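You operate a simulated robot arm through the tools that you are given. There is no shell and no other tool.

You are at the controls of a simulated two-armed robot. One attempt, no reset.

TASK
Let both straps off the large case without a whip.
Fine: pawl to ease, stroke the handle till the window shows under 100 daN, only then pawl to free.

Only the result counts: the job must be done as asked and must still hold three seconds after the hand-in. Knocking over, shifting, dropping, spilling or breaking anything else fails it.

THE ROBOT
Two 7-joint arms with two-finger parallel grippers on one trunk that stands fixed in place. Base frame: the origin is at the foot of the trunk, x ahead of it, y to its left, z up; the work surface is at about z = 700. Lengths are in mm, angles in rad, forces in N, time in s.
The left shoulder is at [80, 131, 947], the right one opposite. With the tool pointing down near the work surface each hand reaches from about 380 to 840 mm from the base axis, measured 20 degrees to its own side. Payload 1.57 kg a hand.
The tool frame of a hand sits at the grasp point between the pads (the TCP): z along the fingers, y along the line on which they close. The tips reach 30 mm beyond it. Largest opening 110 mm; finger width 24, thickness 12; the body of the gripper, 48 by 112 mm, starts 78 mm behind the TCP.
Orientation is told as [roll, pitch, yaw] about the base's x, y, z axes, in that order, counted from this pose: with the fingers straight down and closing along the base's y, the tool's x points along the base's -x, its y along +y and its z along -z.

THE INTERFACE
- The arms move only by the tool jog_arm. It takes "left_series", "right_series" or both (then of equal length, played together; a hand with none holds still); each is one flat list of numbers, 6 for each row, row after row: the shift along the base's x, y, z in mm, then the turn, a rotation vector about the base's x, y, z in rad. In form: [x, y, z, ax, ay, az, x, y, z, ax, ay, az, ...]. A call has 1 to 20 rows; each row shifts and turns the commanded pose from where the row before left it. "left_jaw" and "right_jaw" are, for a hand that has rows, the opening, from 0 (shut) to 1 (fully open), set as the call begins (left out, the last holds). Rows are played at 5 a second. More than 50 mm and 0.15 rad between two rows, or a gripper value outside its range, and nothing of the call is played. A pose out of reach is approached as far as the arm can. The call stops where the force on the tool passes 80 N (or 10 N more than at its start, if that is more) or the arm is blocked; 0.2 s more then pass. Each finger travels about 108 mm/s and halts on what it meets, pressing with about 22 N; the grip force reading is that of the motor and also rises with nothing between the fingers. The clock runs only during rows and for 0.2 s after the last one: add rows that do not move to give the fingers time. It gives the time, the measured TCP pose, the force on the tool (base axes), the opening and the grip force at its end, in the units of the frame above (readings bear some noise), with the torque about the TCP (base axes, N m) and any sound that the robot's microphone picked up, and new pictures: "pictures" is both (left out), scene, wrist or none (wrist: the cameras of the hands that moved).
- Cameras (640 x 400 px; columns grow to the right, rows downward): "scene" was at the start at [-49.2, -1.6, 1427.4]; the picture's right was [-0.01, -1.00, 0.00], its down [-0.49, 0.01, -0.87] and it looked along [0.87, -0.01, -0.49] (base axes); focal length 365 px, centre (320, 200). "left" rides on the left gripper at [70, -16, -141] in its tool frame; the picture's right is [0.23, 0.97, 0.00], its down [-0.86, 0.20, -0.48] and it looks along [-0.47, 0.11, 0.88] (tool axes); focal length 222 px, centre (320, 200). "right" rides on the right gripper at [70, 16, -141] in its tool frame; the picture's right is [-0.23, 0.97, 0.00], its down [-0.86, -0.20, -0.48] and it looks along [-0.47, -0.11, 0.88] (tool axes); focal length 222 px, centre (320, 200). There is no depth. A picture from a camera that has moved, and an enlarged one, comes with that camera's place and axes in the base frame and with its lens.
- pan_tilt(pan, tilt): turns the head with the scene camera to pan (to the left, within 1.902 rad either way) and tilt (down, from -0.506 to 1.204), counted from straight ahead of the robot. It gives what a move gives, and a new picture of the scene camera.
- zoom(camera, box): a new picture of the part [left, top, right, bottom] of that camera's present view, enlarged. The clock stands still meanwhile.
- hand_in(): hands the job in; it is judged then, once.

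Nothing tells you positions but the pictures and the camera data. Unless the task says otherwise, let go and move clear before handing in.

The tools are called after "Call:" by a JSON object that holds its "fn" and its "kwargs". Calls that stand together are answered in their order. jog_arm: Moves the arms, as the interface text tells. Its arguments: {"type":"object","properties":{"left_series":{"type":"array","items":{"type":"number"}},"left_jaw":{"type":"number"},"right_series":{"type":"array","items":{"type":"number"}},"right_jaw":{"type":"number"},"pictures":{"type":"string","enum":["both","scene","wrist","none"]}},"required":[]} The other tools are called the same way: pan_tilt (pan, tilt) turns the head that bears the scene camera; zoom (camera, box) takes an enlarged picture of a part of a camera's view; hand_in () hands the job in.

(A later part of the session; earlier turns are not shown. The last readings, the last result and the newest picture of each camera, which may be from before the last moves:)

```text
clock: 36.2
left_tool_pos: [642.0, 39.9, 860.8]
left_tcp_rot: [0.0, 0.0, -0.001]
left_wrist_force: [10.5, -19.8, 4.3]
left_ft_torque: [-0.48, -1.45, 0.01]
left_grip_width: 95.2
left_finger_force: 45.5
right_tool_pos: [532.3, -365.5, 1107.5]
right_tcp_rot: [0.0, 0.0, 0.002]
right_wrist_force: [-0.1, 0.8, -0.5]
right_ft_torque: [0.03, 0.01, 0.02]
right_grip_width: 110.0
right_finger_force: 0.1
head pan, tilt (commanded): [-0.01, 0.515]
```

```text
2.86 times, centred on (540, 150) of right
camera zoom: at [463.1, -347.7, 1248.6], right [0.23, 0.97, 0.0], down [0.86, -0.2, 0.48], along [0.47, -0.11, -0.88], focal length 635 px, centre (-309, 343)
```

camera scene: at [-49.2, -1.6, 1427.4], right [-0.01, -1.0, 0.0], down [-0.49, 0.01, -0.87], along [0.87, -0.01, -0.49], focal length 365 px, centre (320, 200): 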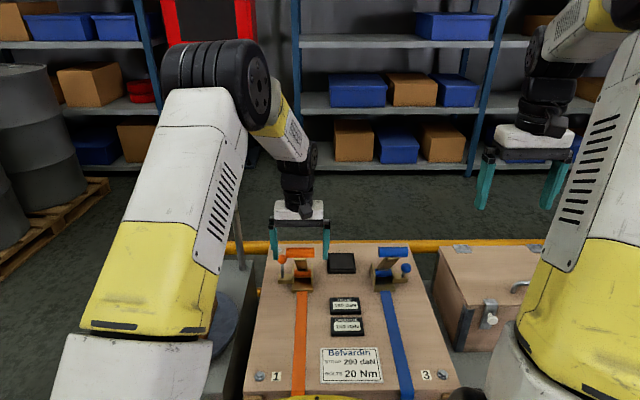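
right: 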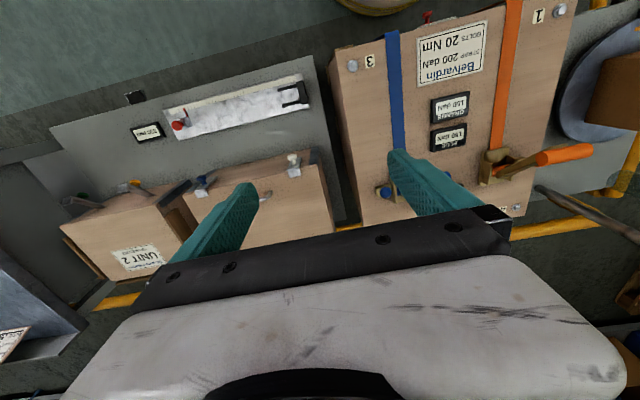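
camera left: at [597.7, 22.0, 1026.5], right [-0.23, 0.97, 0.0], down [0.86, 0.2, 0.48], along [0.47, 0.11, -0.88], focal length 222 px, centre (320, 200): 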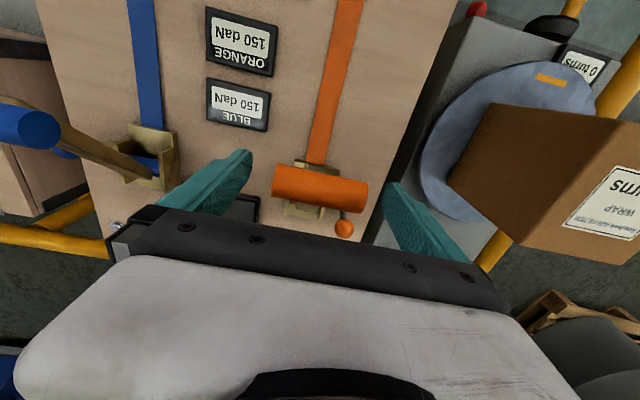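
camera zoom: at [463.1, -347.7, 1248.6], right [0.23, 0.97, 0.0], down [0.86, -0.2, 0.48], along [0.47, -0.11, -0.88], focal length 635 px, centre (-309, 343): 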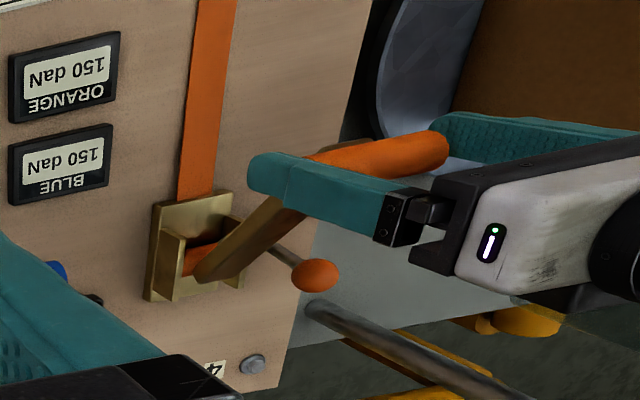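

The handle follows well in this pivot grip. I'll trim the sideways load and continue down.

Call:
{"fn": "jog_arm", "kwargs": {"left_series": [-5.7, -1.5, -7.2, 0, 0, 0, -5.6, 0, -7.3, 0, 0, 0, -4.7, 0, -7.8, 0, 0, 0, -4.7, 0, -7.9, 0, 0, 0, -3.7, 0, -8.3, 0, 0, 0, -3.7, 0, -8.3, 0, 0, 0, 0, 0, 0, 0, 0, 0], "left_jaw": 0.58, "pictures": "none"}}

Call:
{"fn": "zoom", "kwargs": {"camera": "scene", "box": [240, 210, 420, 330]}}

Call:
{"fn": "zoom", "kwargs": {"camera": "right", "box": [440, 80, 640, 220]}}

```text
clock: 37.8
left_tool_pos: [613.3, 40.5, 814.5]
left_tcp_rot: [-0.001, 0.0, -0.002]
left_wrist_force: [5.4, -17.2, 7.6]
left_ft_torque: [-0.32, -1.12, -0.21]
left_grip_width: 94.9
left_finger_force: 45.2
right_tool_pos: [532.8, -364.6, 1108.6]
right_tcp_rot: [-0.001, 0.0, 0.0]
right_wrist_force: [0.3, -0.9, 0.3]
right_ft_torque: [0.0, 0.0, -0.05]
right_grip_width: 110.0
right_finger_force: 0.0
head pan, tilt (commanded): [-0.01, 0.515]
```

```text
3.33 times, centred on (330, 270) of scene
camera zoom: at [-49.3, -2.2, 1427.4], right [-0.01, -1.0, 0.0], down [-0.49, 0.01, -0.87], along [0.87, -0.01, -0.49], focal length 1215 px, centre (287, -33)
```

zoom: 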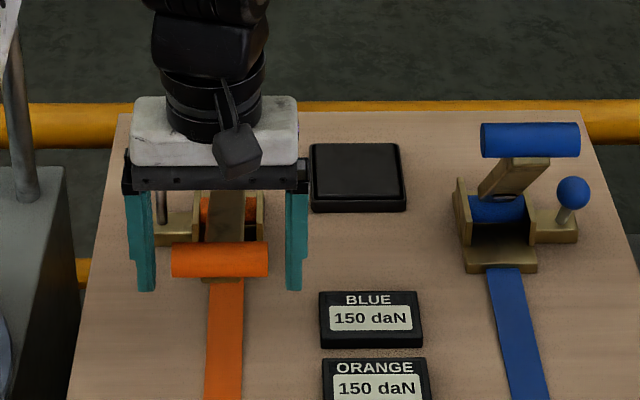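

```text
2.86 times, centred on (540, 150) of right
camera zoom: at [462.9, -347.4, 1248.8], right [0.23, 0.97, 0.0], down [0.86, -0.2, 0.48], along [0.47, -0.11, -0.88], focal length 635 px, centre (-309, 343)
```

zoom: 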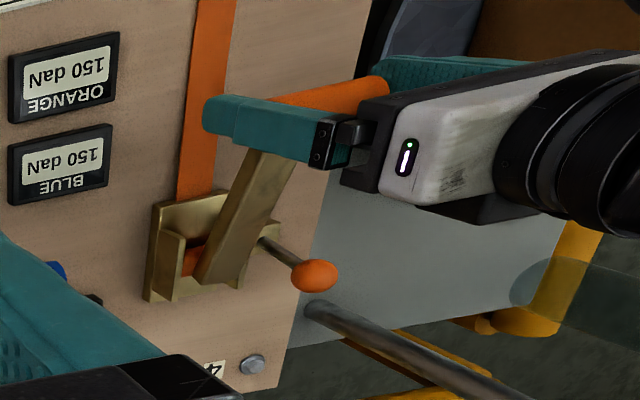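

Call:
{"fn": "jog_arm", "kwargs": {"left_series": [-2.7, -1, -8.7, 0, 0, 0, -2.6, 0, -8.7, 0, 0, 0, 0, 0, 0, 0, 0, 0], "left_jaw": 0.58, "pictures": "none"}}

Call:
{"fn": "zoom", "kwargs": {"camera": "scene", "box": [240, 210, 420, 330]}}

Call:
{"fn": "zoom", "kwargs": {"camera": "right", "box": [440, 80, 640, 220]}}

```text
clock: 38.6
left_tool_pos: [606.2, 40.1, 797.5]
left_tcp_rot: [0.0, 0.001, 0.0]
left_wrist_force: [0.9, -12.8, 6.5]
left_ft_torque: [0.01, -0.87, -0.06]
left_grip_width: 95.3
left_finger_force: 44.9
right_tool_pos: [531.5, -364.7, 1107.0]
right_tcp_rot: [0.001, -0.001, 0.0]
right_wrist_force: [0.3, -0.1, -0.1]
right_ft_torque: [0.02, -0.04, 0.01]
right_grip_width: 109.9
right_finger_force: 0.0
head pan, tilt (commanded): [-0.01, 0.515]
```

```text
3.33 times, centred on (330, 270) of scene
camera zoom: at [-49.4, -2.1, 1427.4], right [-0.01, -1.0, 0.0], down [-0.49, 0.01, -0.87], along [0.87, -0.01, -0.49], focal length 1215 px, centre (287, -33)
```

zoom: 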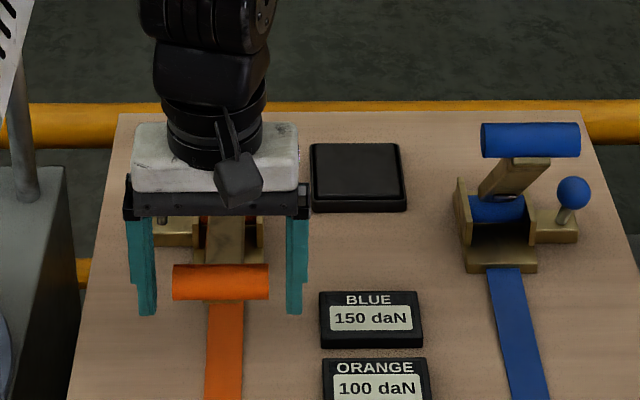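

```text
2.86 times, centred on (540, 150) of right
camera zoom: at [462.8, -347.2, 1248.8], right [0.23, 0.97, 0.0], down [0.86, -0.2, 0.48], along [0.47, -0.11, -0.88], focal length 635 px, centre (-309, 343)
```

zoom: 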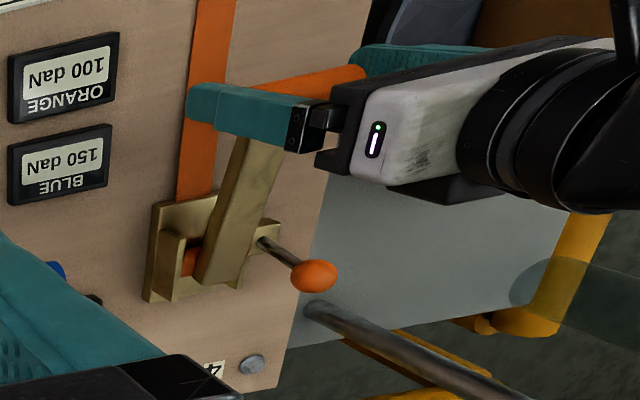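

The orange window dropped to 100 daN at the bottom of the stroke, but that's not under 100, so I need another stroke. I'll return the handle up to its rest first.

Call:
{"fn": "jog_arm", "kwargs": {"left_series": [2.6, -0.5, 8.7, 0, 0, 0, 2.7, 0, 8.7, 0, 0, 0, 3.7, 0, 8.3, 0, 0, 0, 3.7, 0, 8.3, 0, 0, 0, 4.7, 0, 7.9, 0, 0, 0, 4.7, 0, 7.8, 0, 0, 0, 5.6, 0, 7.3, 0, 0, 0, 5.7, 0, 7.2, 0, 0, 0, 6.5, 0, 6.6, 0, 0, 0, 6.6, 0, 6.3, 0, 0, 0, 7.3, 0, 5.8, 0, 0, 0, 7.3, 0, 5.4, 0, 0, 0, 3, 0, 2, 0, 0, 0, 0, 0, 0, 0, 0, 0], "left_jaw": 0.58, "pictures": "none"}}

Call:
{"fn": "zoom", "kwargs": {"camera": "scene", "box": [240, 210, 420, 330]}}

Call:
{"fn": "zoom", "kwargs": {"camera": "right", "box": [440, 80, 640, 220]}}

```text
clock: 41.6
left_tool_pos: [668.1, 39.9, 882.9]
left_tcp_rot: [0.001, 0.011, 0.001]
left_wrist_force: [-25.4, -0.2, -22.5]
left_ft_torque: [0.04, 0.49, 0.34]
left_grip_width: 95.2
left_finger_force: 45.5
right_tool_pos: [530.9, -364.0, 1108.8]
right_tcp_rot: [-0.003, 0.0, 0.0]
right_wrist_force: [-0.1, 0.6, -0.2]
right_ft_torque: [-0.04, -0.03, 0.02]
right_grip_width: 110.0
right_finger_force: 0.0
head pan, tilt (commanded): [-0.01, 0.515]
```

```text
3.33 times, centred on (330, 270) of scene
camera zoom: at [-49.6, -1.6, 1427.4], right [-0.01, -1.0, 0.0], down [-0.49, 0.01, -0.87], along [0.87, -0.01, -0.49], focal length 1215 px, centre (287, -33)
```

zoom: 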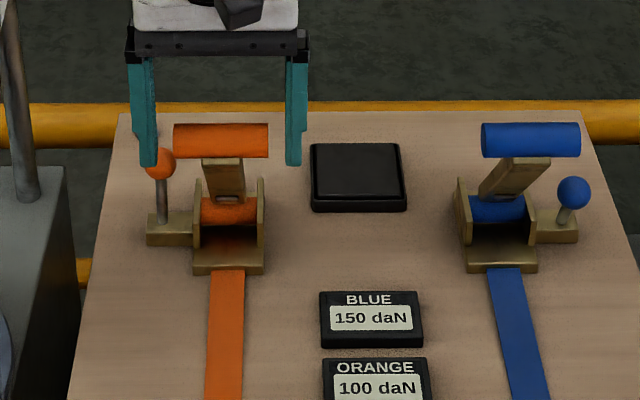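

```text
2.86 times, centred on (540, 150) of right
camera zoom: at [462.6, -346.8, 1249.0], right [0.23, 0.97, 0.0], down [0.86, -0.2, 0.48], along [0.47, -0.11, -0.88], focal length 635 px, centre (-309, 343)
```

zoom: 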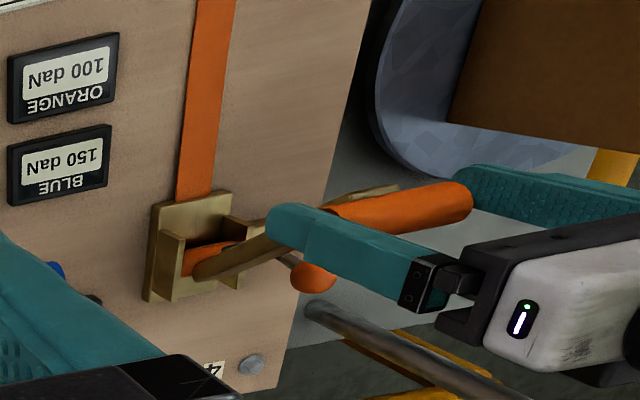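

The handle is at its rest stop. Second stroke down.

Call:
{"fn": "jog_arm", "kwargs": {"left_series": [-3, 0, -2, 0, 0, 0, -7.3, 0, -5.4, 0, 0, 0, -7.3, 0, -5.8, 0, 0, 0, -6.6, 0, -6.3, 0, 0, 0, -6.5, 0, -6.6, 0, 0, 0, -5.7, 0, -7.2, 0, 0, 0, -5.6, 0, -7.3, 0, 0, 0, -4.7, 0, -7.8, 0, 0, 0, -4.7, 0, -7.9, 0, 0, 0, -3.7, 0, -8.3, 0, 0, 0, -3.7, 0, -8.3, 0, 0, 0, -2.7, 0, -8.7, 0, 0, 0, -2.6, 0, -8.7, 0, 0, 0, 0, 0, 0, 0, 0, 0], "left_jaw": 0.58, "pictures": "none"}}

Call:
{"fn": "zoom", "kwargs": {"camera": "scene", "box": [240, 210, 420, 330]}}

Call:
{"fn": "zoom", "kwargs": {"camera": "right", "box": [440, 80, 640, 220]}}

```text
clock: 44.6
left_tool_pos: [606.7, 39.8, 796.6]
left_tcp_rot: [0.001, -0.001, 0.0]
left_wrist_force: [3.9, 15.5, 6.9]
left_ft_torque: [0.28, -1.07, 0.1]
left_grip_width: 94.7
left_finger_force: 45.9
right_tool_pos: [532.8, -364.6, 1108.0]
right_tcp_rot: [0.0, -0.001, -0.001]
right_wrist_force: [0.8, -0.4, 0.2]
right_ft_torque: [0.0, 0.01, 0.02]
right_grip_width: 110.2
right_finger_force: 0.2
head pan, tilt (commanded): [-0.01, 0.515]
```

```text
3.33 times, centred on (330, 270) of scene
camera zoom: at [-49.3, -1.1, 1427.4], right [-0.01, -1.0, 0.0], down [-0.49, 0.0, -0.87], along [0.87, -0.01, -0.49], focal length 1215 px, centre (287, -33)
```

zoom: 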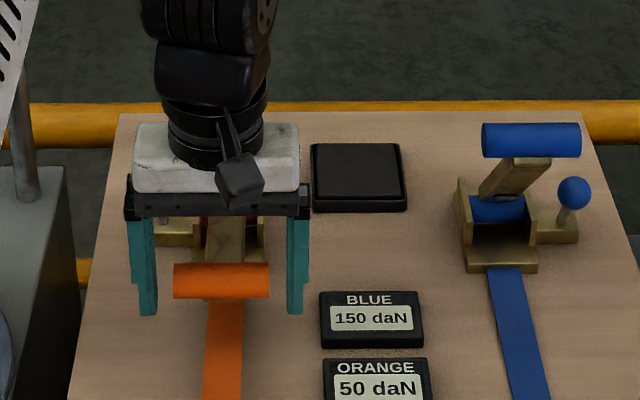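

```text
2.86 times, centred on (540, 150) of right
camera zoom: at [463.0, -346.3, 1249.1], right [0.23, 0.97, 0.0], down [0.86, -0.2, 0.48], along [0.47, -0.11, -0.88], focal length 635 px, centre (-309, 343)
```

zoom: 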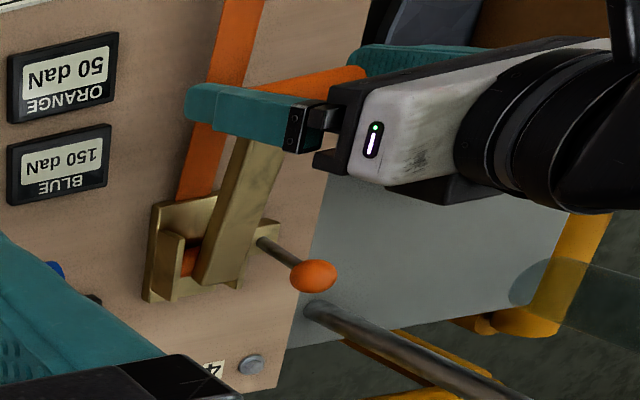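

The orange window reads 50 daN, which is under 100. I'll return the orange handle to rest, release it and go to its pawl.

Call:
{"fn": "jog_arm", "kwargs": {"left_series": [2.6, 0.8, 8.7, 0, 0, 0, 2.7, 0, 8.7, 0, 0, 0, 3.7, 0, 8.3, 0, 0, 0, 3.7, 0, 8.3, 0, 0, 0, 4.7, 0, 7.9, 0, 0, 0, 4.7, 0, 7.8, 0, 0, 0, 5.6, 0, 7.3, 0, 0, 0, 5.7, 0, 7.2, 0, 0, 0, 6.5, 0, 6.6, 0, 0, 0, 6.6, 0, 6.3, 0, 0, 0, 7.3, 0, 5.8, 0, 0, 0, 7.3, 0, 5.4, 0, 0, 0, 1, 0, 0.6, 0, 0, 0, 0, 0, 0, 0, 0, 0], "left_jaw": 0.58, "pictures": "none"}}

Call:
{"fn": "jog_arm", "kwargs": {"left_series": [0, 0, 0, 0, 0, 0, 0, 0, 0, 0, 0, 0, 0, 0, 25, 0, 0, 0, 0, 0, 25, 0, 0, 0, 0, 0, 25, 0, 0, 0, 0, 0, 25, 0, 0, 0, 0, 0, 0, 0, 0, 0], "left_jaw": 1.0, "pictures": "both"}}

Call:
{"fn": "zoom", "kwargs": {"camera": "scene", "box": [240, 210, 420, 330]}}

Call:
{"fn": "zoom", "kwargs": {"camera": "right", "box": [440, 80, 640, 220]}}

```text
clock: 47.6
left_tool_pos: [667.4, 39.8, 883.8]
left_tcp_rot: [0.002, 0.009, 0.0]
left_wrist_force: [-25.7, 7.6, -21.1]
left_ft_torque: [-0.56, 0.37, 0.14]
left_grip_width: 94.9
left_finger_force: 45.0
right_tool_pos: [532.4, -364.4, 1108.3]
right_tcp_rot: [0.001, 0.0, 0.0]
right_wrist_force: [-0.2, -0.9, 0.0]
right_ft_torque: [-0.01, -0.02, -0.02]
right_grip_width: 110.1
right_finger_force: 0.0
head pan, tilt (commanded): [-0.01, 0.515]
```

```text
clock: 49.2
left_tool_pos: [670.6, 39.5, 986.6]
left_tcp_rot: [0.0, -0.001, -0.001]
left_wrist_force: [0.5, -0.3, -0.3]
left_ft_torque: [-0.03, -0.01, 0.0]
left_grip_width: 110.0
left_finger_force: 0.0
right_tool_pos: [532.5, -365.3, 1107.4]
right_tcp_rot: [-0.001, 0.001, 0.001]
right_wrist_force: [0.2, 0.7, -0.6]
right_ft_torque: [0.0, -0.01, 0.01]
right_grip_width: 110.0
right_finger_force: 0.0
head pan, tilt (commanded): [-0.01, 0.515]
camera scene: at [-49.2, -1.6, 1427.4], right [-0.01, -1.0, 0.0], down [-0.49, 0.01, -0.87], along [0.87, -0.01, -0.49], focal length 365 px, centre (320, 200)
camera left: at [599.4, 22.6, 1128.3], right [-0.23, 0.97, 0.0], down [0.86, 0.2, 0.48], along [0.47, 0.11, -0.88], focal length 222 px, centre (320, 200)
```

scene: 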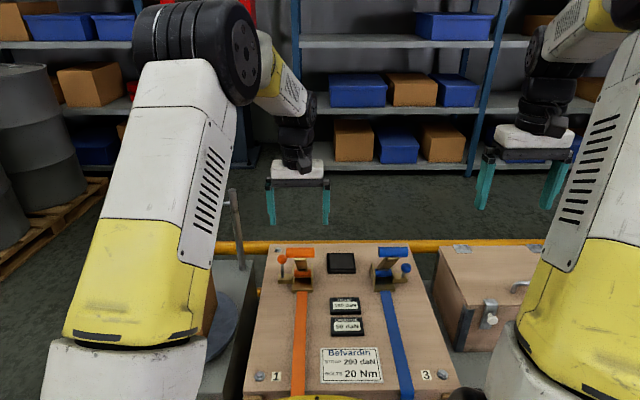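
left: 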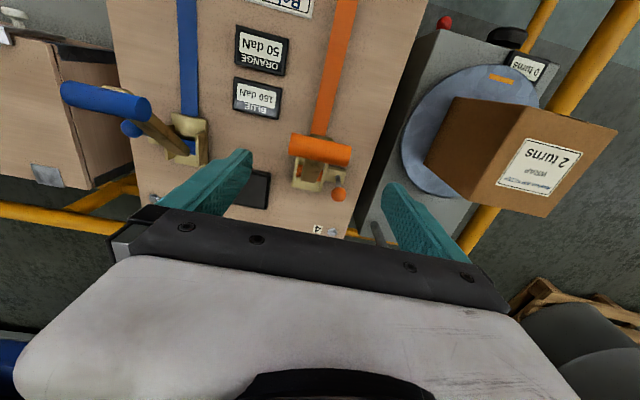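

```text
3.33 times, centred on (330, 270) of scene
camera zoom: at [-49.2, -1.6, 1427.4], right [-0.01, -1.0, 0.0], down [-0.49, 0.01, -0.87], along [0.87, -0.01, -0.49], focal length 1215 px, centre (287, -33)
```

zoom: 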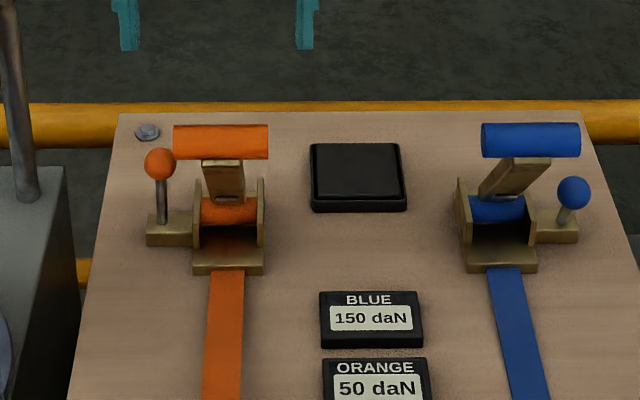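

```text
2.86 times, centred on (540, 150) of right
camera zoom: at [463.0, -346.8, 1248.9], right [0.23, 0.97, 0.0], down [0.86, -0.2, 0.48], along [0.47, -0.11, -0.88], focal length 635 px, centre (-309, 343)
```

zoom: 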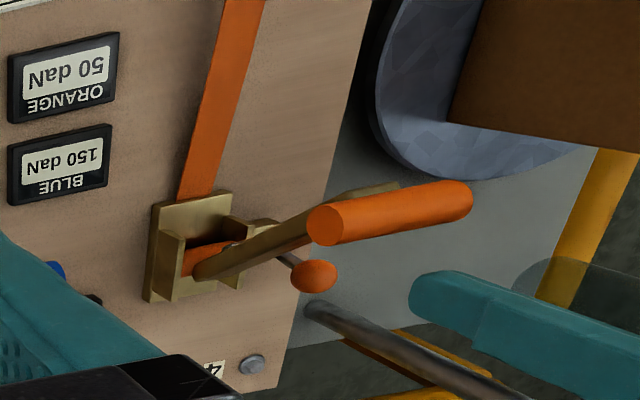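

Orange is at 50 daN and the handle is at rest. Now I'll turn the left hand again (jaw along x, slight outward tilt) and go down over the orange pawl ball to move it on to free.

Call:
{"fn": "jog_arm", "kwargs": {"left_series": [7.2, 7.5, 1, 0, 0, -0.131, 7.2, 7.5, 1, 0, 0, -0.131, 7.2, 7.5, 1, 0, 0, -0.131, 7.2, 7.5, 1, 0, 0, -0.131, 7.2, 7.5, 1, 0, 0, -0.131, 7.2, 7.5, 1, 0, 0, -0.131, 7.2, 7.5, 1, 0, 0, -0.131, 7.2, 7.5, 1, 0, 0, -0.131, 7.2, 7.5, 1, 0, 0, -0.131, 7.2, 7.5, 1, 0, 0, -0.131, 7.2, 7.5, 1, 0, 0, -0.131, 7.2, 7.5, 1, 0, 0, -0.13, 0, 0, 0, -0.15, 0, 0, 0, 0, 0, 0, 0, 0], "left_jaw": 0.6, "pictures": "none"}}

Call:
{"fn": "zoom", "kwargs": {"camera": "left", "box": [200, 60, 440, 220]}}

```text
clock: 52.2
left_tool_pos: [755.5, 129.9, 997.9]
left_tcp_rot: [0.0, -0.151, -1.572]
left_wrist_force: [-0.2, 0.0, 0.1]
left_ft_torque: [-0.01, -0.02, 0.0]
left_grip_width: 65.8
left_finger_force: 0.0
right_tool_pos: [532.1, -364.2, 1108.2]
right_tcp_rot: [-0.001, 0.0, 0.0]
right_wrist_force: [-1.0, -0.1, -0.4]
right_ft_torque: [-0.02, 0.0, -0.03]
right_grip_width: 110.1
right_finger_force: 0.0
head pan, tilt (commanded): [-0.01, 0.515]
```

```text
2.50 times, centred on (320, 140) of left
camera zoom: at [738.1, 219.4, 1128.1], right [0.97, 0.22, -0.03], down [0.2, -0.77, 0.6], along [0.11, -0.59, -0.8], focal length 555 px, centre (320, 350)
```

zoom: 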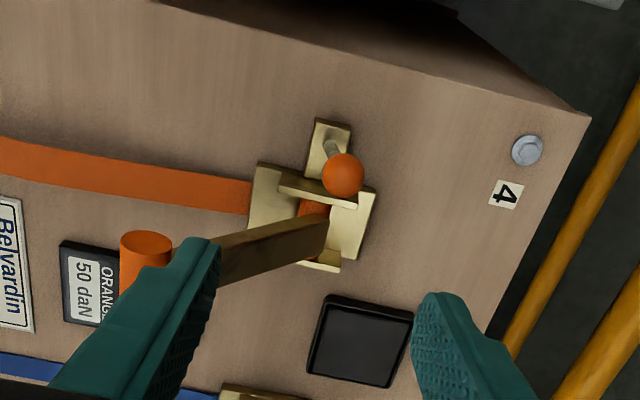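

The pawl ball has settled to about (769, 98, 776), a clear middle detent, so the next detent should be further away, near x≈800. I'll descend a bit shallower this time so the near finger doesn't catch the stem.

Call:
{"fn": "jog_arm", "kwargs": {"left_series": [1.5, -3, -20, 0, 0, 0, 1.5, -3, -20, 0, 0, 0, 1.5, -3, -20, 0, 0, 0, 1.5, -3, -20, 0, 0, 0, 1.5, -3, -20, 0, 0, 0, 1.5, -3, -20, 0, 0, 0, 1.5, -3, -20, 0, 0, 0, 1.5, -3, -20, 0, 0, 0, 1, -3, -20, 0, 0, 0, 0.5, -2, -21, 0, 0, 0, 0, 0, 0, 0, 0, 0], "left_jaw": 0.6, "pictures": "none"}}

Call:
{"fn": "zoom", "kwargs": {"camera": "left", "box": [220, 110, 420, 240]}}

Call:
{"fn": "zoom", "kwargs": {"camera": "scene", "box": [240, 210, 420, 330]}}

```text
clock: 54.6
left_tool_pos: [768.9, 102.7, 796.5]
left_tcp_rot: [0.0, -0.152, -1.574]
left_wrist_force: [0.8, 0.1, -0.7]
left_ft_torque: [0.02, 0.0, 0.0]
left_grip_width: 66.2
left_finger_force: 0.1
right_tool_pos: [533.4, -365.0, 1108.4]
right_tcp_rot: [-0.001, -0.002, -0.001]
right_wrist_force: [0.0, -0.9, 0.5]
right_ft_torque: [0.01, 0.0, -0.02]
right_grip_width: 110.3
right_finger_force: 0.2
head pan, tilt (commanded): [-0.01, 0.515]
```

```text
3.08 times, centred on (320, 175) of left
camera zoom: at [751.5, 191.2, 928.0], right [0.97, 0.22, -0.03], down [0.2, -0.77, 0.6], along [0.11, -0.59, -0.8], focal length 684 px, centre (320, 277)
```

zoom: 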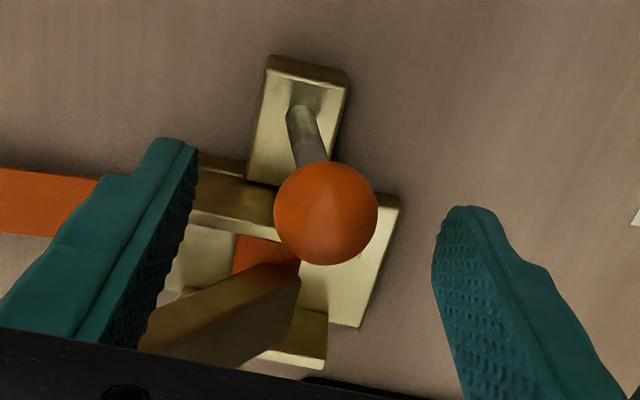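

```text
3.33 times, centred on (330, 270) of scene
camera zoom: at [-49.1, -1.6, 1427.4], right [-0.01, -1.0, 0.0], down [-0.49, 0.01, -0.87], along [0.87, -0.01, -0.49], focal length 1215 px, centre (287, -33)
```

zoom: 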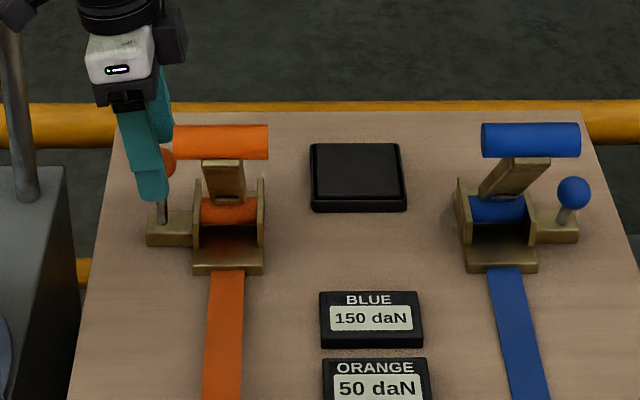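

The ball is between the fingers. Closing on it.

Call:
{"fn": "jog_arm", "kwargs": {"left_series": [0, 0, 0, 0, 0, 0, 0, 0, 0, 0, 0, 0, 0, 0, 0, 0, 0, 0], "left_jaw": 0.2, "pictures": "none"}}

Call:
{"fn": "jog_arm", "kwargs": {"left_series": [3.5, 0, -1, 0, 0, 0, 3.5, 0, -1.3, 0, 0, 0, 3.5, 0, -1.5, 0, 0, 0, 3.4, 0, -1.5, 0, 0, 0, 0, 0, 0, 0, 0, 0], "left_jaw": 0.2, "pictures": "none"}}

Call:
{"fn": "zoom", "kwargs": {"camera": "left", "box": [220, 110, 420, 240]}}

Call:
{"fn": "zoom", "kwargs": {"camera": "scene", "box": [240, 210, 420, 330]}}

```text
clock: 55.4
left_tool_pos: [769.8, 102.6, 797.7]
left_tcp_rot: [0.0, -0.149, -1.573]
left_wrist_force: [1.1, -0.9, 1.0]
left_ft_torque: [-0.03, -0.04, -0.01]
left_grip_width: 26.6
left_finger_force: 37.8
right_tool_pos: [531.0, -363.8, 1106.9]
right_tcp_rot: [0.0, 0.002, 0.001]
right_wrist_force: [-0.1, 0.4, -0.1]
right_ft_torque: [0.04, -0.01, 0.02]
right_grip_width: 110.1
right_finger_force: 0.1
head pan, tilt (commanded): [-0.01, 0.515]
```

```text
clock: 56.6
left_tool_pos: [784.0, 100.9, 791.1]
left_tcp_rot: [0.0, -0.148, -1.57]
left_wrist_force: [-5.6, 8.6, 1.9]
left_ft_torque: [0.25, 0.43, 0.02]
left_grip_width: 26.9
left_finger_force: 38.0
right_tool_pos: [532.2, -363.7, 1107.7]
right_tcp_rot: [0.001, 0.001, 0.0]
right_wrist_force: [-0.2, -0.4, -0.9]
right_ft_torque: [-0.01, -0.01, 0.01]
right_grip_width: 110.0
right_finger_force: 0.1
head pan, tilt (commanded): [-0.01, 0.515]
```

```text
3.08 times, centred on (320, 175) of left
camera zoom: at [765.4, 190.9, 921.5], right [0.97, 0.22, -0.03], down [0.2, -0.78, 0.6], along [0.11, -0.59, -0.8], focal length 684 px, centre (320, 277)
```

zoom: 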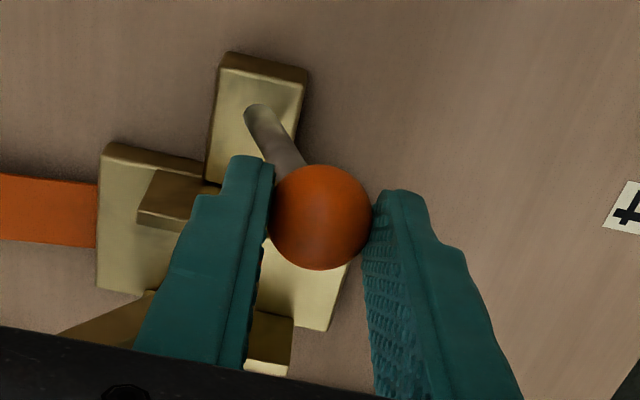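

```text
3.33 times, centred on (330, 270) of scene
camera zoom: at [-49.3, -1.3, 1427.4], right [-0.01, -1.0, 0.0], down [-0.49, 0.01, -0.87], along [0.87, -0.01, -0.49], focal length 1215 px, centre (287, -33)
```

zoom: 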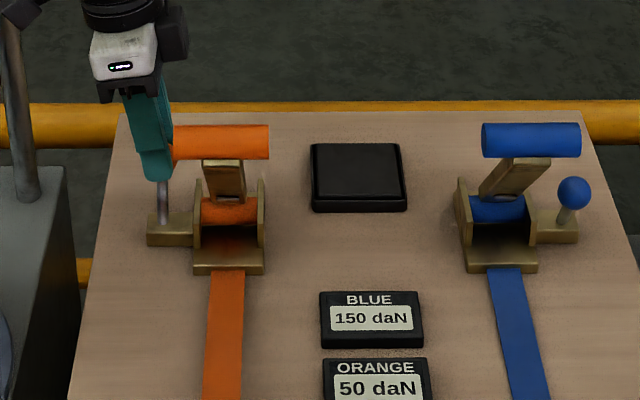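

Call:
{"fn": "jog_arm", "kwargs": {"left_series": [3.2, 0, -2, 0, 0, 0, 3.1, 0, -2, 0, 0, 0, 2.9, 0, -2.4, 0, 0, 0, 2.9, 0, -2.5, 0, 0, 0, 0, 0, 0, 0, 0, 0], "left_jaw": 0.2, "pictures": "none"}}

Call:
{"fn": "zoom", "kwargs": {"camera": "left", "box": [220, 110, 420, 240]}}

Call:
{"fn": "zoom", "kwargs": {"camera": "scene", "box": [240, 210, 420, 330]}}

```text
clock: 57.8
left_tool_pos: [795.5, 103.0, 782.9]
left_tcp_rot: [0.002, -0.15, -1.572]
left_wrist_force: [-2.3, 8.4, 1.4]
left_ft_torque: [0.08, 0.26, -0.01]
left_grip_width: 26.6
left_finger_force: 37.2
right_tool_pos: [532.8, -363.9, 1108.1]
right_tcp_rot: [0.0, 0.001, 0.0]
right_wrist_force: [0.0, -0.4, -0.1]
right_ft_torque: [-0.04, -0.03, 0.02]
right_grip_width: 109.9
right_finger_force: 0.0
head pan, tilt (commanded): [-0.01, 0.515]
```

```text
3.08 times, centred on (320, 175) of left
camera zoom: at [778.2, 190.0, 912.9], right [0.97, 0.22, -0.03], down [0.2, -0.77, 0.6], along [0.11, -0.59, -0.8], focal length 684 px, centre (320, 277)
```

zoom: 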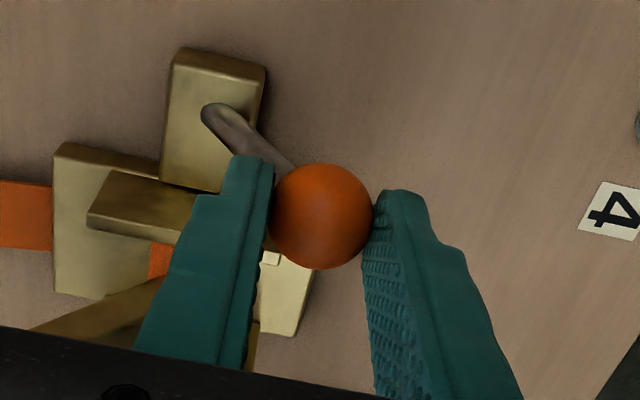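

```text
3.33 times, centred on (330, 270) of scene
camera zoom: at [-49.2, -1.3, 1427.4], right [-0.01, -1.0, 0.0], down [-0.49, 0.01, -0.87], along [0.87, -0.01, -0.49], focal length 1215 px, centre (287, -33)
```

zoom: 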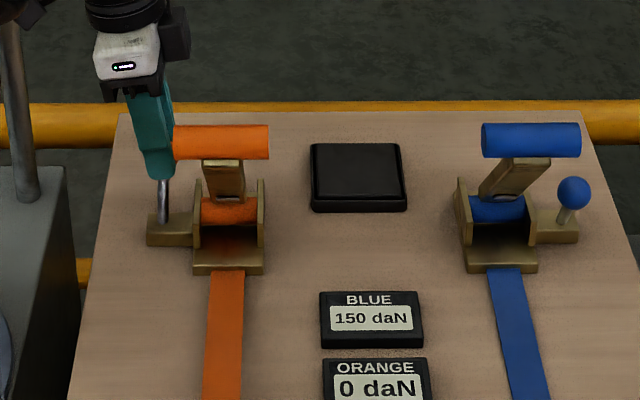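

Orange reads 0 daN, so it released from 50 with no whip. I'll push the lever the last few millimetres so it seats firmly at free, then let go.

Call:
{"fn": "jog_arm", "kwargs": {"left_series": [2.5, 0, -2.6, 0, 0, 0, 2.5, 0, -2.8, 0, 0, 0, 0, 0, 0, 0, 0, 0], "left_jaw": 0.2, "pictures": "none"}}

Call:
{"fn": "jog_arm", "kwargs": {"left_series": [0, 0, 0, 0, 0, 0, 0, 0, 0, 0, 0, 0], "left_jaw": 0.6, "pictures": "none"}}

Call:
{"fn": "zoom", "kwargs": {"camera": "left", "box": [220, 110, 420, 240]}}

Call:
{"fn": "zoom", "kwargs": {"camera": "scene", "box": [240, 210, 420, 330]}}

```text
clock: 58.6
left_tool_pos: [801.1, 100.9, 779.0]
left_tcp_rot: [0.004, -0.15, -1.571]
left_wrist_force: [-3.2, 7.3, 12.0]
left_ft_torque: [-0.23, 0.75, 0.22]
left_grip_width: 27.0
left_finger_force: 37.4
right_tool_pos: [532.2, -364.3, 1108.1]
right_tcp_rot: [0.001, -0.001, 0.001]
right_wrist_force: [0.3, 0.6, 0.2]
right_ft_torque: [0.0, 0.01, -0.03]
right_grip_width: 110.3
right_finger_force: 0.1
head pan, tilt (commanded): [-0.01, 0.515]
```

```text
clock: 59.2
left_tool_pos: [799.3, 101.1, 776.6]
left_tcp_rot: [-0.001, -0.15, -1.572]
left_wrist_force: [0.2, 0.6, 0.3]
left_ft_torque: [0.02, -0.01, -0.02]
left_grip_width: 66.2
left_finger_force: 0.0
right_tool_pos: [533.3, -364.8, 1107.5]
right_tcp_rot: [-0.001, -0.001, 0.001]
right_wrist_force: [0.5, 0.4, 0.7]
right_ft_torque: [-0.01, -0.03, -0.03]
right_grip_width: 110.1
right_finger_force: 0.1
head pan, tilt (commanded): [-0.01, 0.515]
```

```text
3.08 times, centred on (320, 175) of left
camera zoom: at [782.5, 189.5, 907.2], right [0.97, 0.22, -0.03], down [0.2, -0.77, 0.6], along [0.11, -0.59, -0.8], focal length 684 px, centre (320, 277)
```

zoom: 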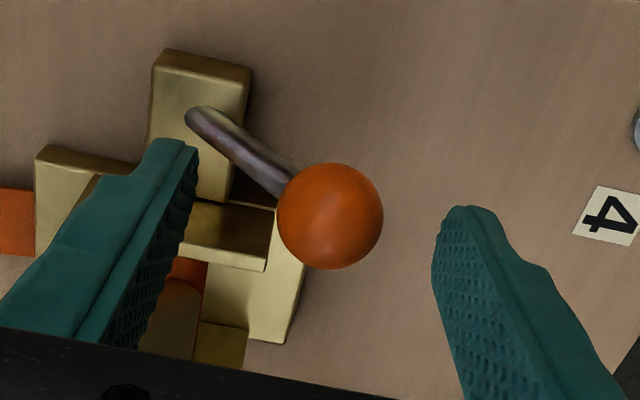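

```text
3.33 times, centred on (330, 270) of scene
camera zoom: at [-49.1, -1.7, 1427.4], right [-0.01, -1.0, 0.0], down [-0.49, 0.01, -0.87], along [0.87, -0.01, -0.49], focal length 1215 px, centre (287, -33)
```

zoom: 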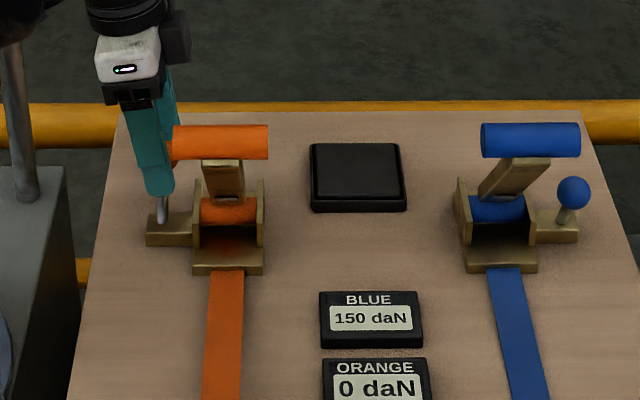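

The orange lever stays at free and the window reads 0 daN. I'll lift the left hand clear and park it back where it started, so its camera can watch the blue side.

Call:
{"fn": "jog_arm", "kwargs": {"left_series": [0, 1, 10, 0, 0, 0, 0, 3, 20, 0, 0, 0, 0, 4, 25, 0, 0, 0, 0, 4, 25, 0, 0, 0, 0, 4, 25, 0, 0, 0, 0, 4, 25, 0, 0, 0, 0, 4, 25, 0, 0, 0, 0, 4, 25, 0, 0, 0, 0, 4, 25, 0, 0, 0, 0, 0, 0, 0.15, 0, 0, 0, 0, 0, 0, 0, 0], "left_jaw": 0.6, "pictures": "none"}}

Call:
{"fn": "jog_arm", "kwargs": {"left_series": [-15.5, 5, 10, 0, 0, 0.131, -15.5, 5, 10, 0, 0, 0.131, -15.5, 5, 10, 0, 0, 0.131, -15.5, 5, 10, 0, 0, 0.131, -15.5, 5, 10, 0, 0, 0.131, -15.5, 5, 10, 0, 0, 0.131, -15.5, 5, 10, 0, 0, 0.131, -15.5, 5, 10, 0, 0, 0.131, -15.5, 5, 10, 0, 0, 0.131, -15.5, 5, 10, 0, 0, 0.131, -15.5, 5, 10, 0, 0, 0.131, -15.5, 5, 10, 0, 0, 0.13, 0, 0, 0, 0, 0, 0], "left_jaw": 0, "pictures": "both"}}

Call:
{"fn": "zoom", "kwargs": {"camera": "left", "box": [20, 0, 340, 200]}}

Call:
{"fn": "zoom", "kwargs": {"camera": "scene", "box": [240, 210, 460, 350]}}

```text
clock: 61.6
left_tool_pos: [800.9, 132.5, 984.2]
left_tcp_rot: [0.001, 0.002, -1.571]
left_wrist_force: [-0.1, 0.5, 0.1]
left_ft_torque: [0.03, 0.0, 0.0]
left_grip_width: 66.3
left_finger_force: 0.1
right_tool_pos: [532.7, -364.7, 1107.6]
right_tcp_rot: [-0.001, 0.0, -0.001]
right_wrist_force: [0.6, -0.9, -0.2]
right_ft_torque: [-0.01, 0.01, 0.0]
right_grip_width: 110.0
right_finger_force: 0.0
head pan, tilt (commanded): [-0.01, 0.515]
```

```text
clock: 64.4
left_tool_pos: [616.4, 192.7, 1101.9]
left_tcp_rot: [-0.001, 0.0, 0.001]
left_wrist_force: [-0.2, -0.4, 0.9]
left_ft_torque: [0.03, 0.03, 0.0]
left_grip_width: 0.0
left_finger_force: 20.7
right_tool_pos: [532.4, -363.7, 1108.3]
right_tcp_rot: [0.001, 0.0, 0.0]
right_wrist_force: [-0.4, 0.1, 0.0]
right_ft_torque: [0.0, -0.05, -0.01]
right_grip_width: 110.0
right_finger_force: 0.1
head pan, tilt (commanded): [-0.01, 0.515]
camera scene: at [-49.2, -1.6, 1427.4], right [-0.01, -1.0, 0.0], down [-0.49, 0.01, -0.87], along [0.87, -0.01, -0.49], focal length 365 px, centre (320, 200)
camera left: at [543.9, 174.6, 1243.7], right [-0.23, 0.97, 0.0], down [0.85, 0.2, 0.48], along [0.47, 0.11, -0.88], focal length 222 px, centre (320, 200)
```

scene: 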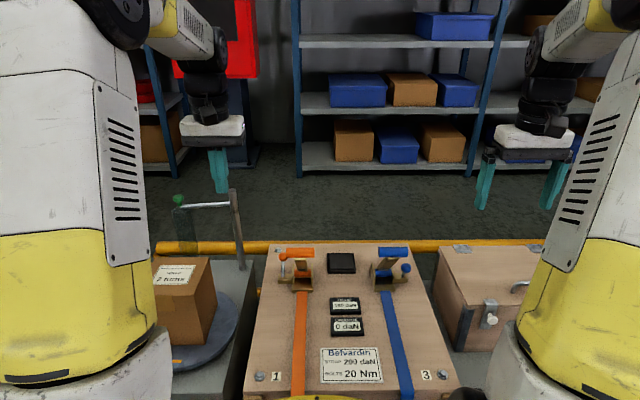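
left: 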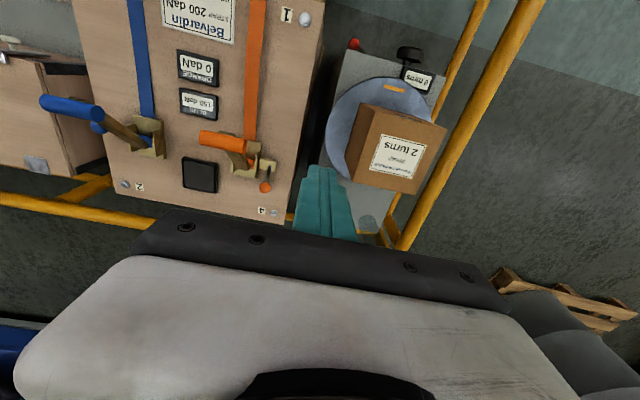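

```text
2.00 times, centred on (180, 100) of left
camera zoom: at [543.9, 174.6, 1243.7], right [-0.23, 0.97, 0.0], down [0.85, 0.2, 0.48], along [0.47, 0.11, -0.88], focal length 444 px, centre (600, 400)
```

zoom: 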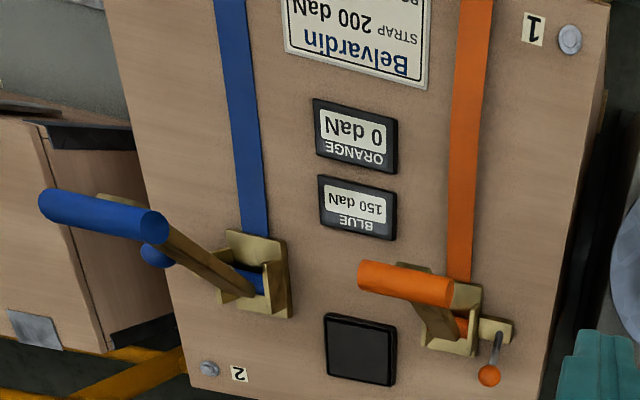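

```text
2.86 times, centred on (350, 280) of scene
camera zoom: at [-49.2, -1.6, 1427.4], right [-0.01, -1.0, 0.0], down [-0.49, 0.01, -0.87], along [0.87, -0.01, -0.49], focal length 1042 px, centre (234, -29)
```

zoom: 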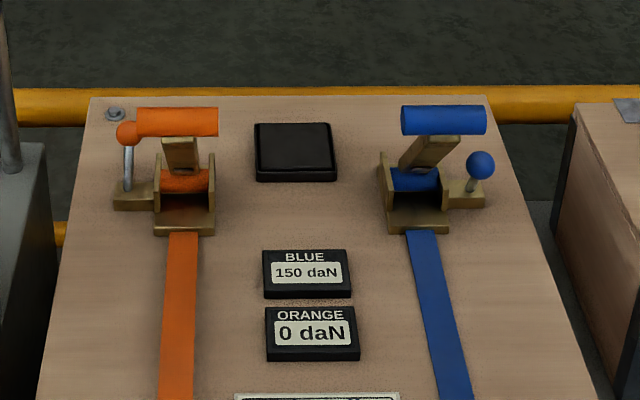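

Orange is done. Now I'll bring the right hand over the blue pawl in the mirrored pose: jaw along x, tilted slightly outward.

Call:
{"fn": "jog_arm", "kwargs": {"right_series": [16.8, 7, -8, 0, 0, 0.131, 16.8, 7, -8, 0, 0, 0.131, 16.8, 7, -8, 0, 0, 0.131, 16.8, 7, -8, 0, 0, 0.131, 16.8, 7, -8, 0, 0, 0.131, 16.8, 7, -8, 0, 0, 0.131, 16.8, 7, -8, 0, 0, 0.131, 16.8, 7, -8, 0, 0, 0.131, 16.8, 7, -8, 0, 0, 0.131, 16.8, 7, -8, 0, 0, 0.131, 16.8, 7, -8, 0, 0, 0.131, 16.8, 7, -8, 0, 0, 0.13, 0, 0, 0, 0.15, 0, 0, 0, 0, 0, 0, 0, 0], "right_jaw": 0.6, "pictures": "both"}}

Call:
{"fn": "zoom", "kwargs": {"camera": "right", "box": [220, 60, 420, 190]}}

```text
clock: 67.4
left_tool_pos: [615.4, 191.7, 1100.7]
left_tcp_rot: [0.0, 0.0, -0.001]
left_wrist_force: [-0.4, 0.0, 0.1]
left_ft_torque: [-0.02, 0.01, -0.01]
left_grip_width: 0.0
left_finger_force: 21.1
right_tool_pos: [733.4, -280.2, 1012.1]
right_tcp_rot: [0.001, -0.152, 1.573]
right_wrist_force: [0.3, 0.1, -0.7]
right_ft_torque: [-0.01, 0.03, 0.03]
right_grip_width: 65.8
right_finger_force: 0.0
head pan, tilt (commanded): [-0.01, 0.515]
camera scene: at [-49.1, -1.6, 1427.4], right [-0.01, -1.0, 0.0], down [-0.49, 0.01, -0.87], along [0.87, -0.01, -0.49], focal length 365 px, centre (320, 200)
camera right: at [718.6, -368.8, 1140.4], right [-0.97, 0.22, 0.03], down [0.2, 0.77, 0.6], along [0.11, 0.59, -0.8], focal length 222 px, centre (320, 200)
```

scene: 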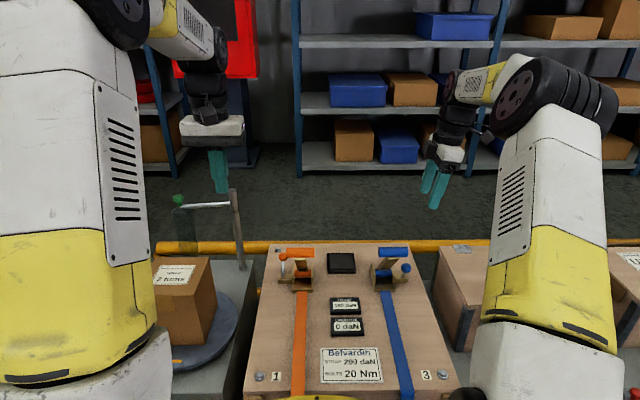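
right: 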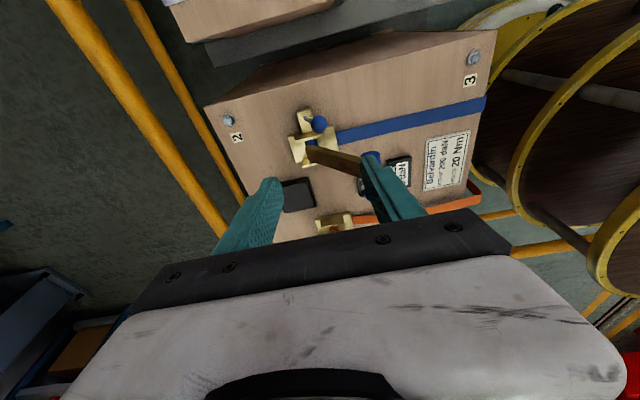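

```text
3.08 times, centred on (320, 125) of right
camera zoom: at [718.6, -368.8, 1140.4], right [-0.97, 0.22, 0.03], down [0.2, 0.77, 0.6], along [0.11, 0.59, -0.8], focal length 684 px, centre (320, 431)
```

zoom: 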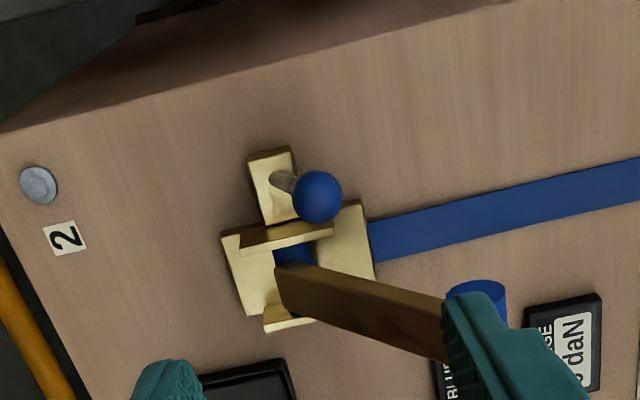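

The blue geometry mirrors the orange one: ball at (734, -249, 770), stem foot at (758, -249, 723). I'll lower the open jaw over the blue ball.

Call:
{"fn": "jog_arm", "kwargs": {"right_series": [0.2, 2.6, -22.7, 0, 0, 0, 0.2, 2.6, -22.7, 0, 0, 0, 0.2, 2.6, -22.7, 0, 0, 0, 0.2, 2.6, -22.7, 0, 0, 0, 0.2, 2.6, -22.7, 0, 0, 0, 0.2, 2.6, -22.7, 0, 0, 0, 0, 2.6, -22.7, 0, 0, 0, 0, 2.6, -22.7, 0, 0, 0, 0, 2.6, -22.7, 0, 0, 0, 0, 2.6, -22.7, 0, 0, 0, 0, 0, 0, 0, 0, 0], "right_jaw": 0.6, "pictures": "none"}}

Call:
{"fn": "zoom", "kwargs": {"camera": "right", "box": [220, 110, 420, 240]}}

Call:
{"fn": "zoom", "kwargs": {"camera": "scene", "box": [280, 210, 460, 330]}}

Call:
{"fn": "zoom", "kwargs": {"camera": "left", "box": [20, 20, 260, 200]}}

```text
clock: 69.8
left_tool_pos: [615.4, 191.3, 1100.4]
left_tcp_rot: [0.001, 0.001, 0.0]
left_wrist_force: [-0.1, 0.0, -0.6]
left_ft_torque: [0.03, 0.01, 0.02]
left_grip_width: 0.0
left_finger_force: 21.5
right_tool_pos: [736.2, -255.5, 784.9]
right_tcp_rot: [0.0, -0.151, 1.573]
right_wrist_force: [0.1, 1.1, 0.3]
right_ft_torque: [0.0, -0.06, -0.01]
right_grip_width: 65.8
right_finger_force: 0.0
head pan, tilt (commanded): [-0.01, 0.515]
```

```text
3.08 times, centred on (320, 175) of right
camera zoom: at [720.2, -343.5, 914.3], right [-0.97, 0.22, 0.03], down [0.2, 0.77, 0.6], along [0.11, 0.59, -0.8], focal length 684 px, centre (320, 277)
```

zoom: 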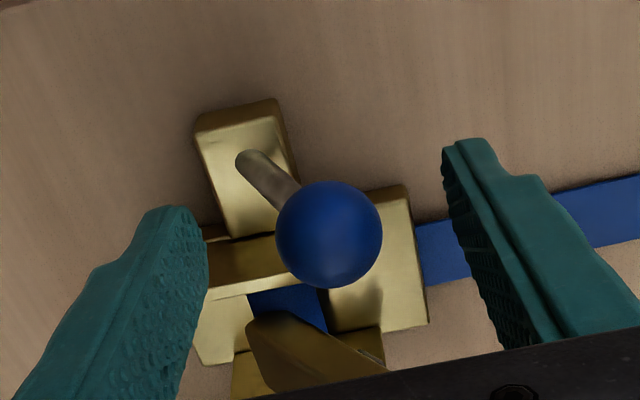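

```text
3.33 times, centred on (370, 270) of scene
camera zoom: at [-49.1, -1.6, 1427.4], right [-0.01, -1.0, 0.0], down [-0.49, 0.01, -0.87], along [0.87, -0.01, -0.49], focal length 1215 px, centre (153, -33)
```

zoom: 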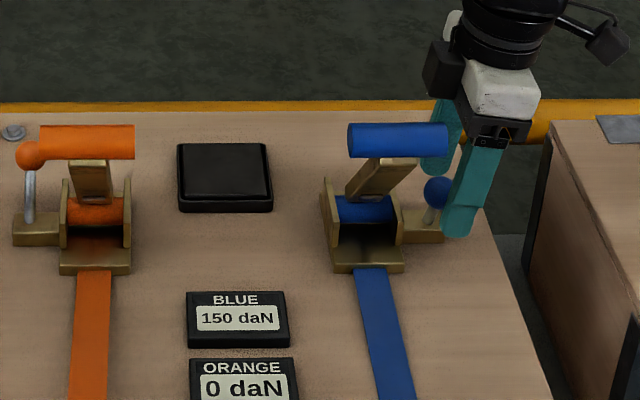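

```text
2.22 times, centred on (140, 110) of left
camera zoom: at [544.1, 174.8, 1243.5], right [-0.23, 0.97, 0.0], down [0.86, 0.2, 0.48], along [0.47, 0.11, -0.88], focal length 494 px, centre (720, 400)
```

zoom: 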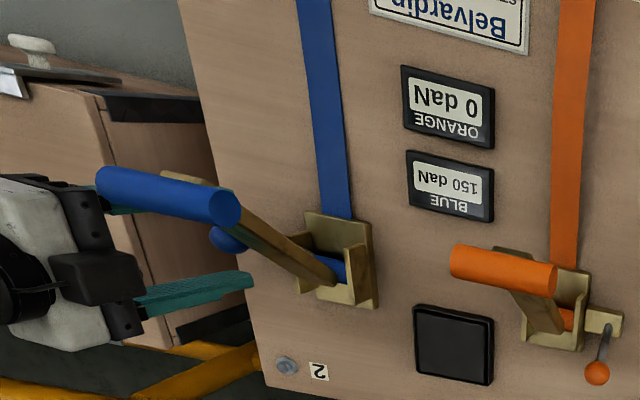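

Call:
{"fn": "jog_arm", "kwargs": {"right_series": [-1, 1.5, -2, 0, 0, 0, 0, 0, 0, 0, 0, 0, 0, 0, 0, 0, 0, 0], "right_jaw": 0.2, "pictures": "none"}}

Call:
{"fn": "zoom", "kwargs": {"camera": "right", "box": [220, 110, 420, 240]}}

Call:
{"fn": "zoom", "kwargs": {"camera": "scene", "box": [280, 210, 460, 330]}}

```text
clock: 70.6
left_tool_pos: [615.2, 192.8, 1101.4]
left_tcp_rot: [0.0, 0.001, -0.001]
left_wrist_force: [0.0, 0.5, -0.1]
left_ft_torque: [-0.02, -0.01, 0.01]
left_grip_width: 0.1
left_finger_force: 21.1
right_tool_pos: [734.5, -253.5, 784.4]
right_tcp_rot: [-0.003, -0.149, 1.569]
right_wrist_force: [1.0, -3.4, 3.2]
right_ft_torque: [-0.09, -0.01, -0.01]
right_grip_width: 27.1
right_finger_force: 37.7
head pan, tilt (commanded): [-0.01, 0.515]
```

```text
3.08 times, centred on (320, 175) of right
camera zoom: at [718.6, -342.2, 912.9], right [-0.97, 0.22, 0.03], down [0.2, 0.77, 0.6], along [0.11, 0.59, -0.8], focal length 684 px, centre (320, 277)
```

zoom: 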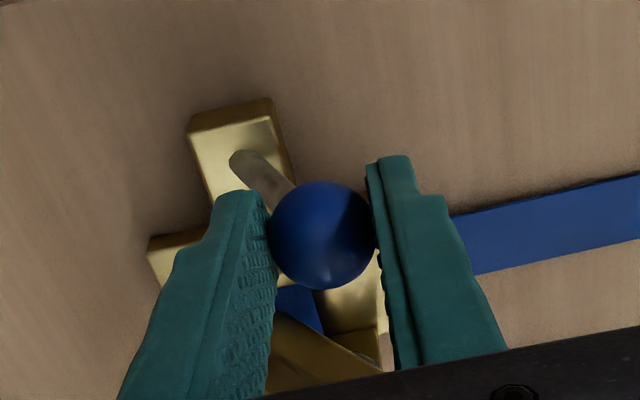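

```text
3.33 times, centred on (370, 270) of scene
camera zoom: at [-49.2, -1.7, 1427.4], right [-0.01, -1.0, 0.0], down [-0.49, 0.01, -0.87], along [0.87, -0.01, -0.49], focal length 1215 px, centre (153, -33)
```

zoom: 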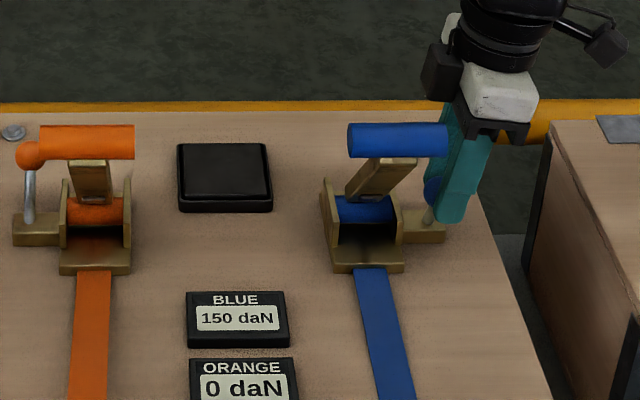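

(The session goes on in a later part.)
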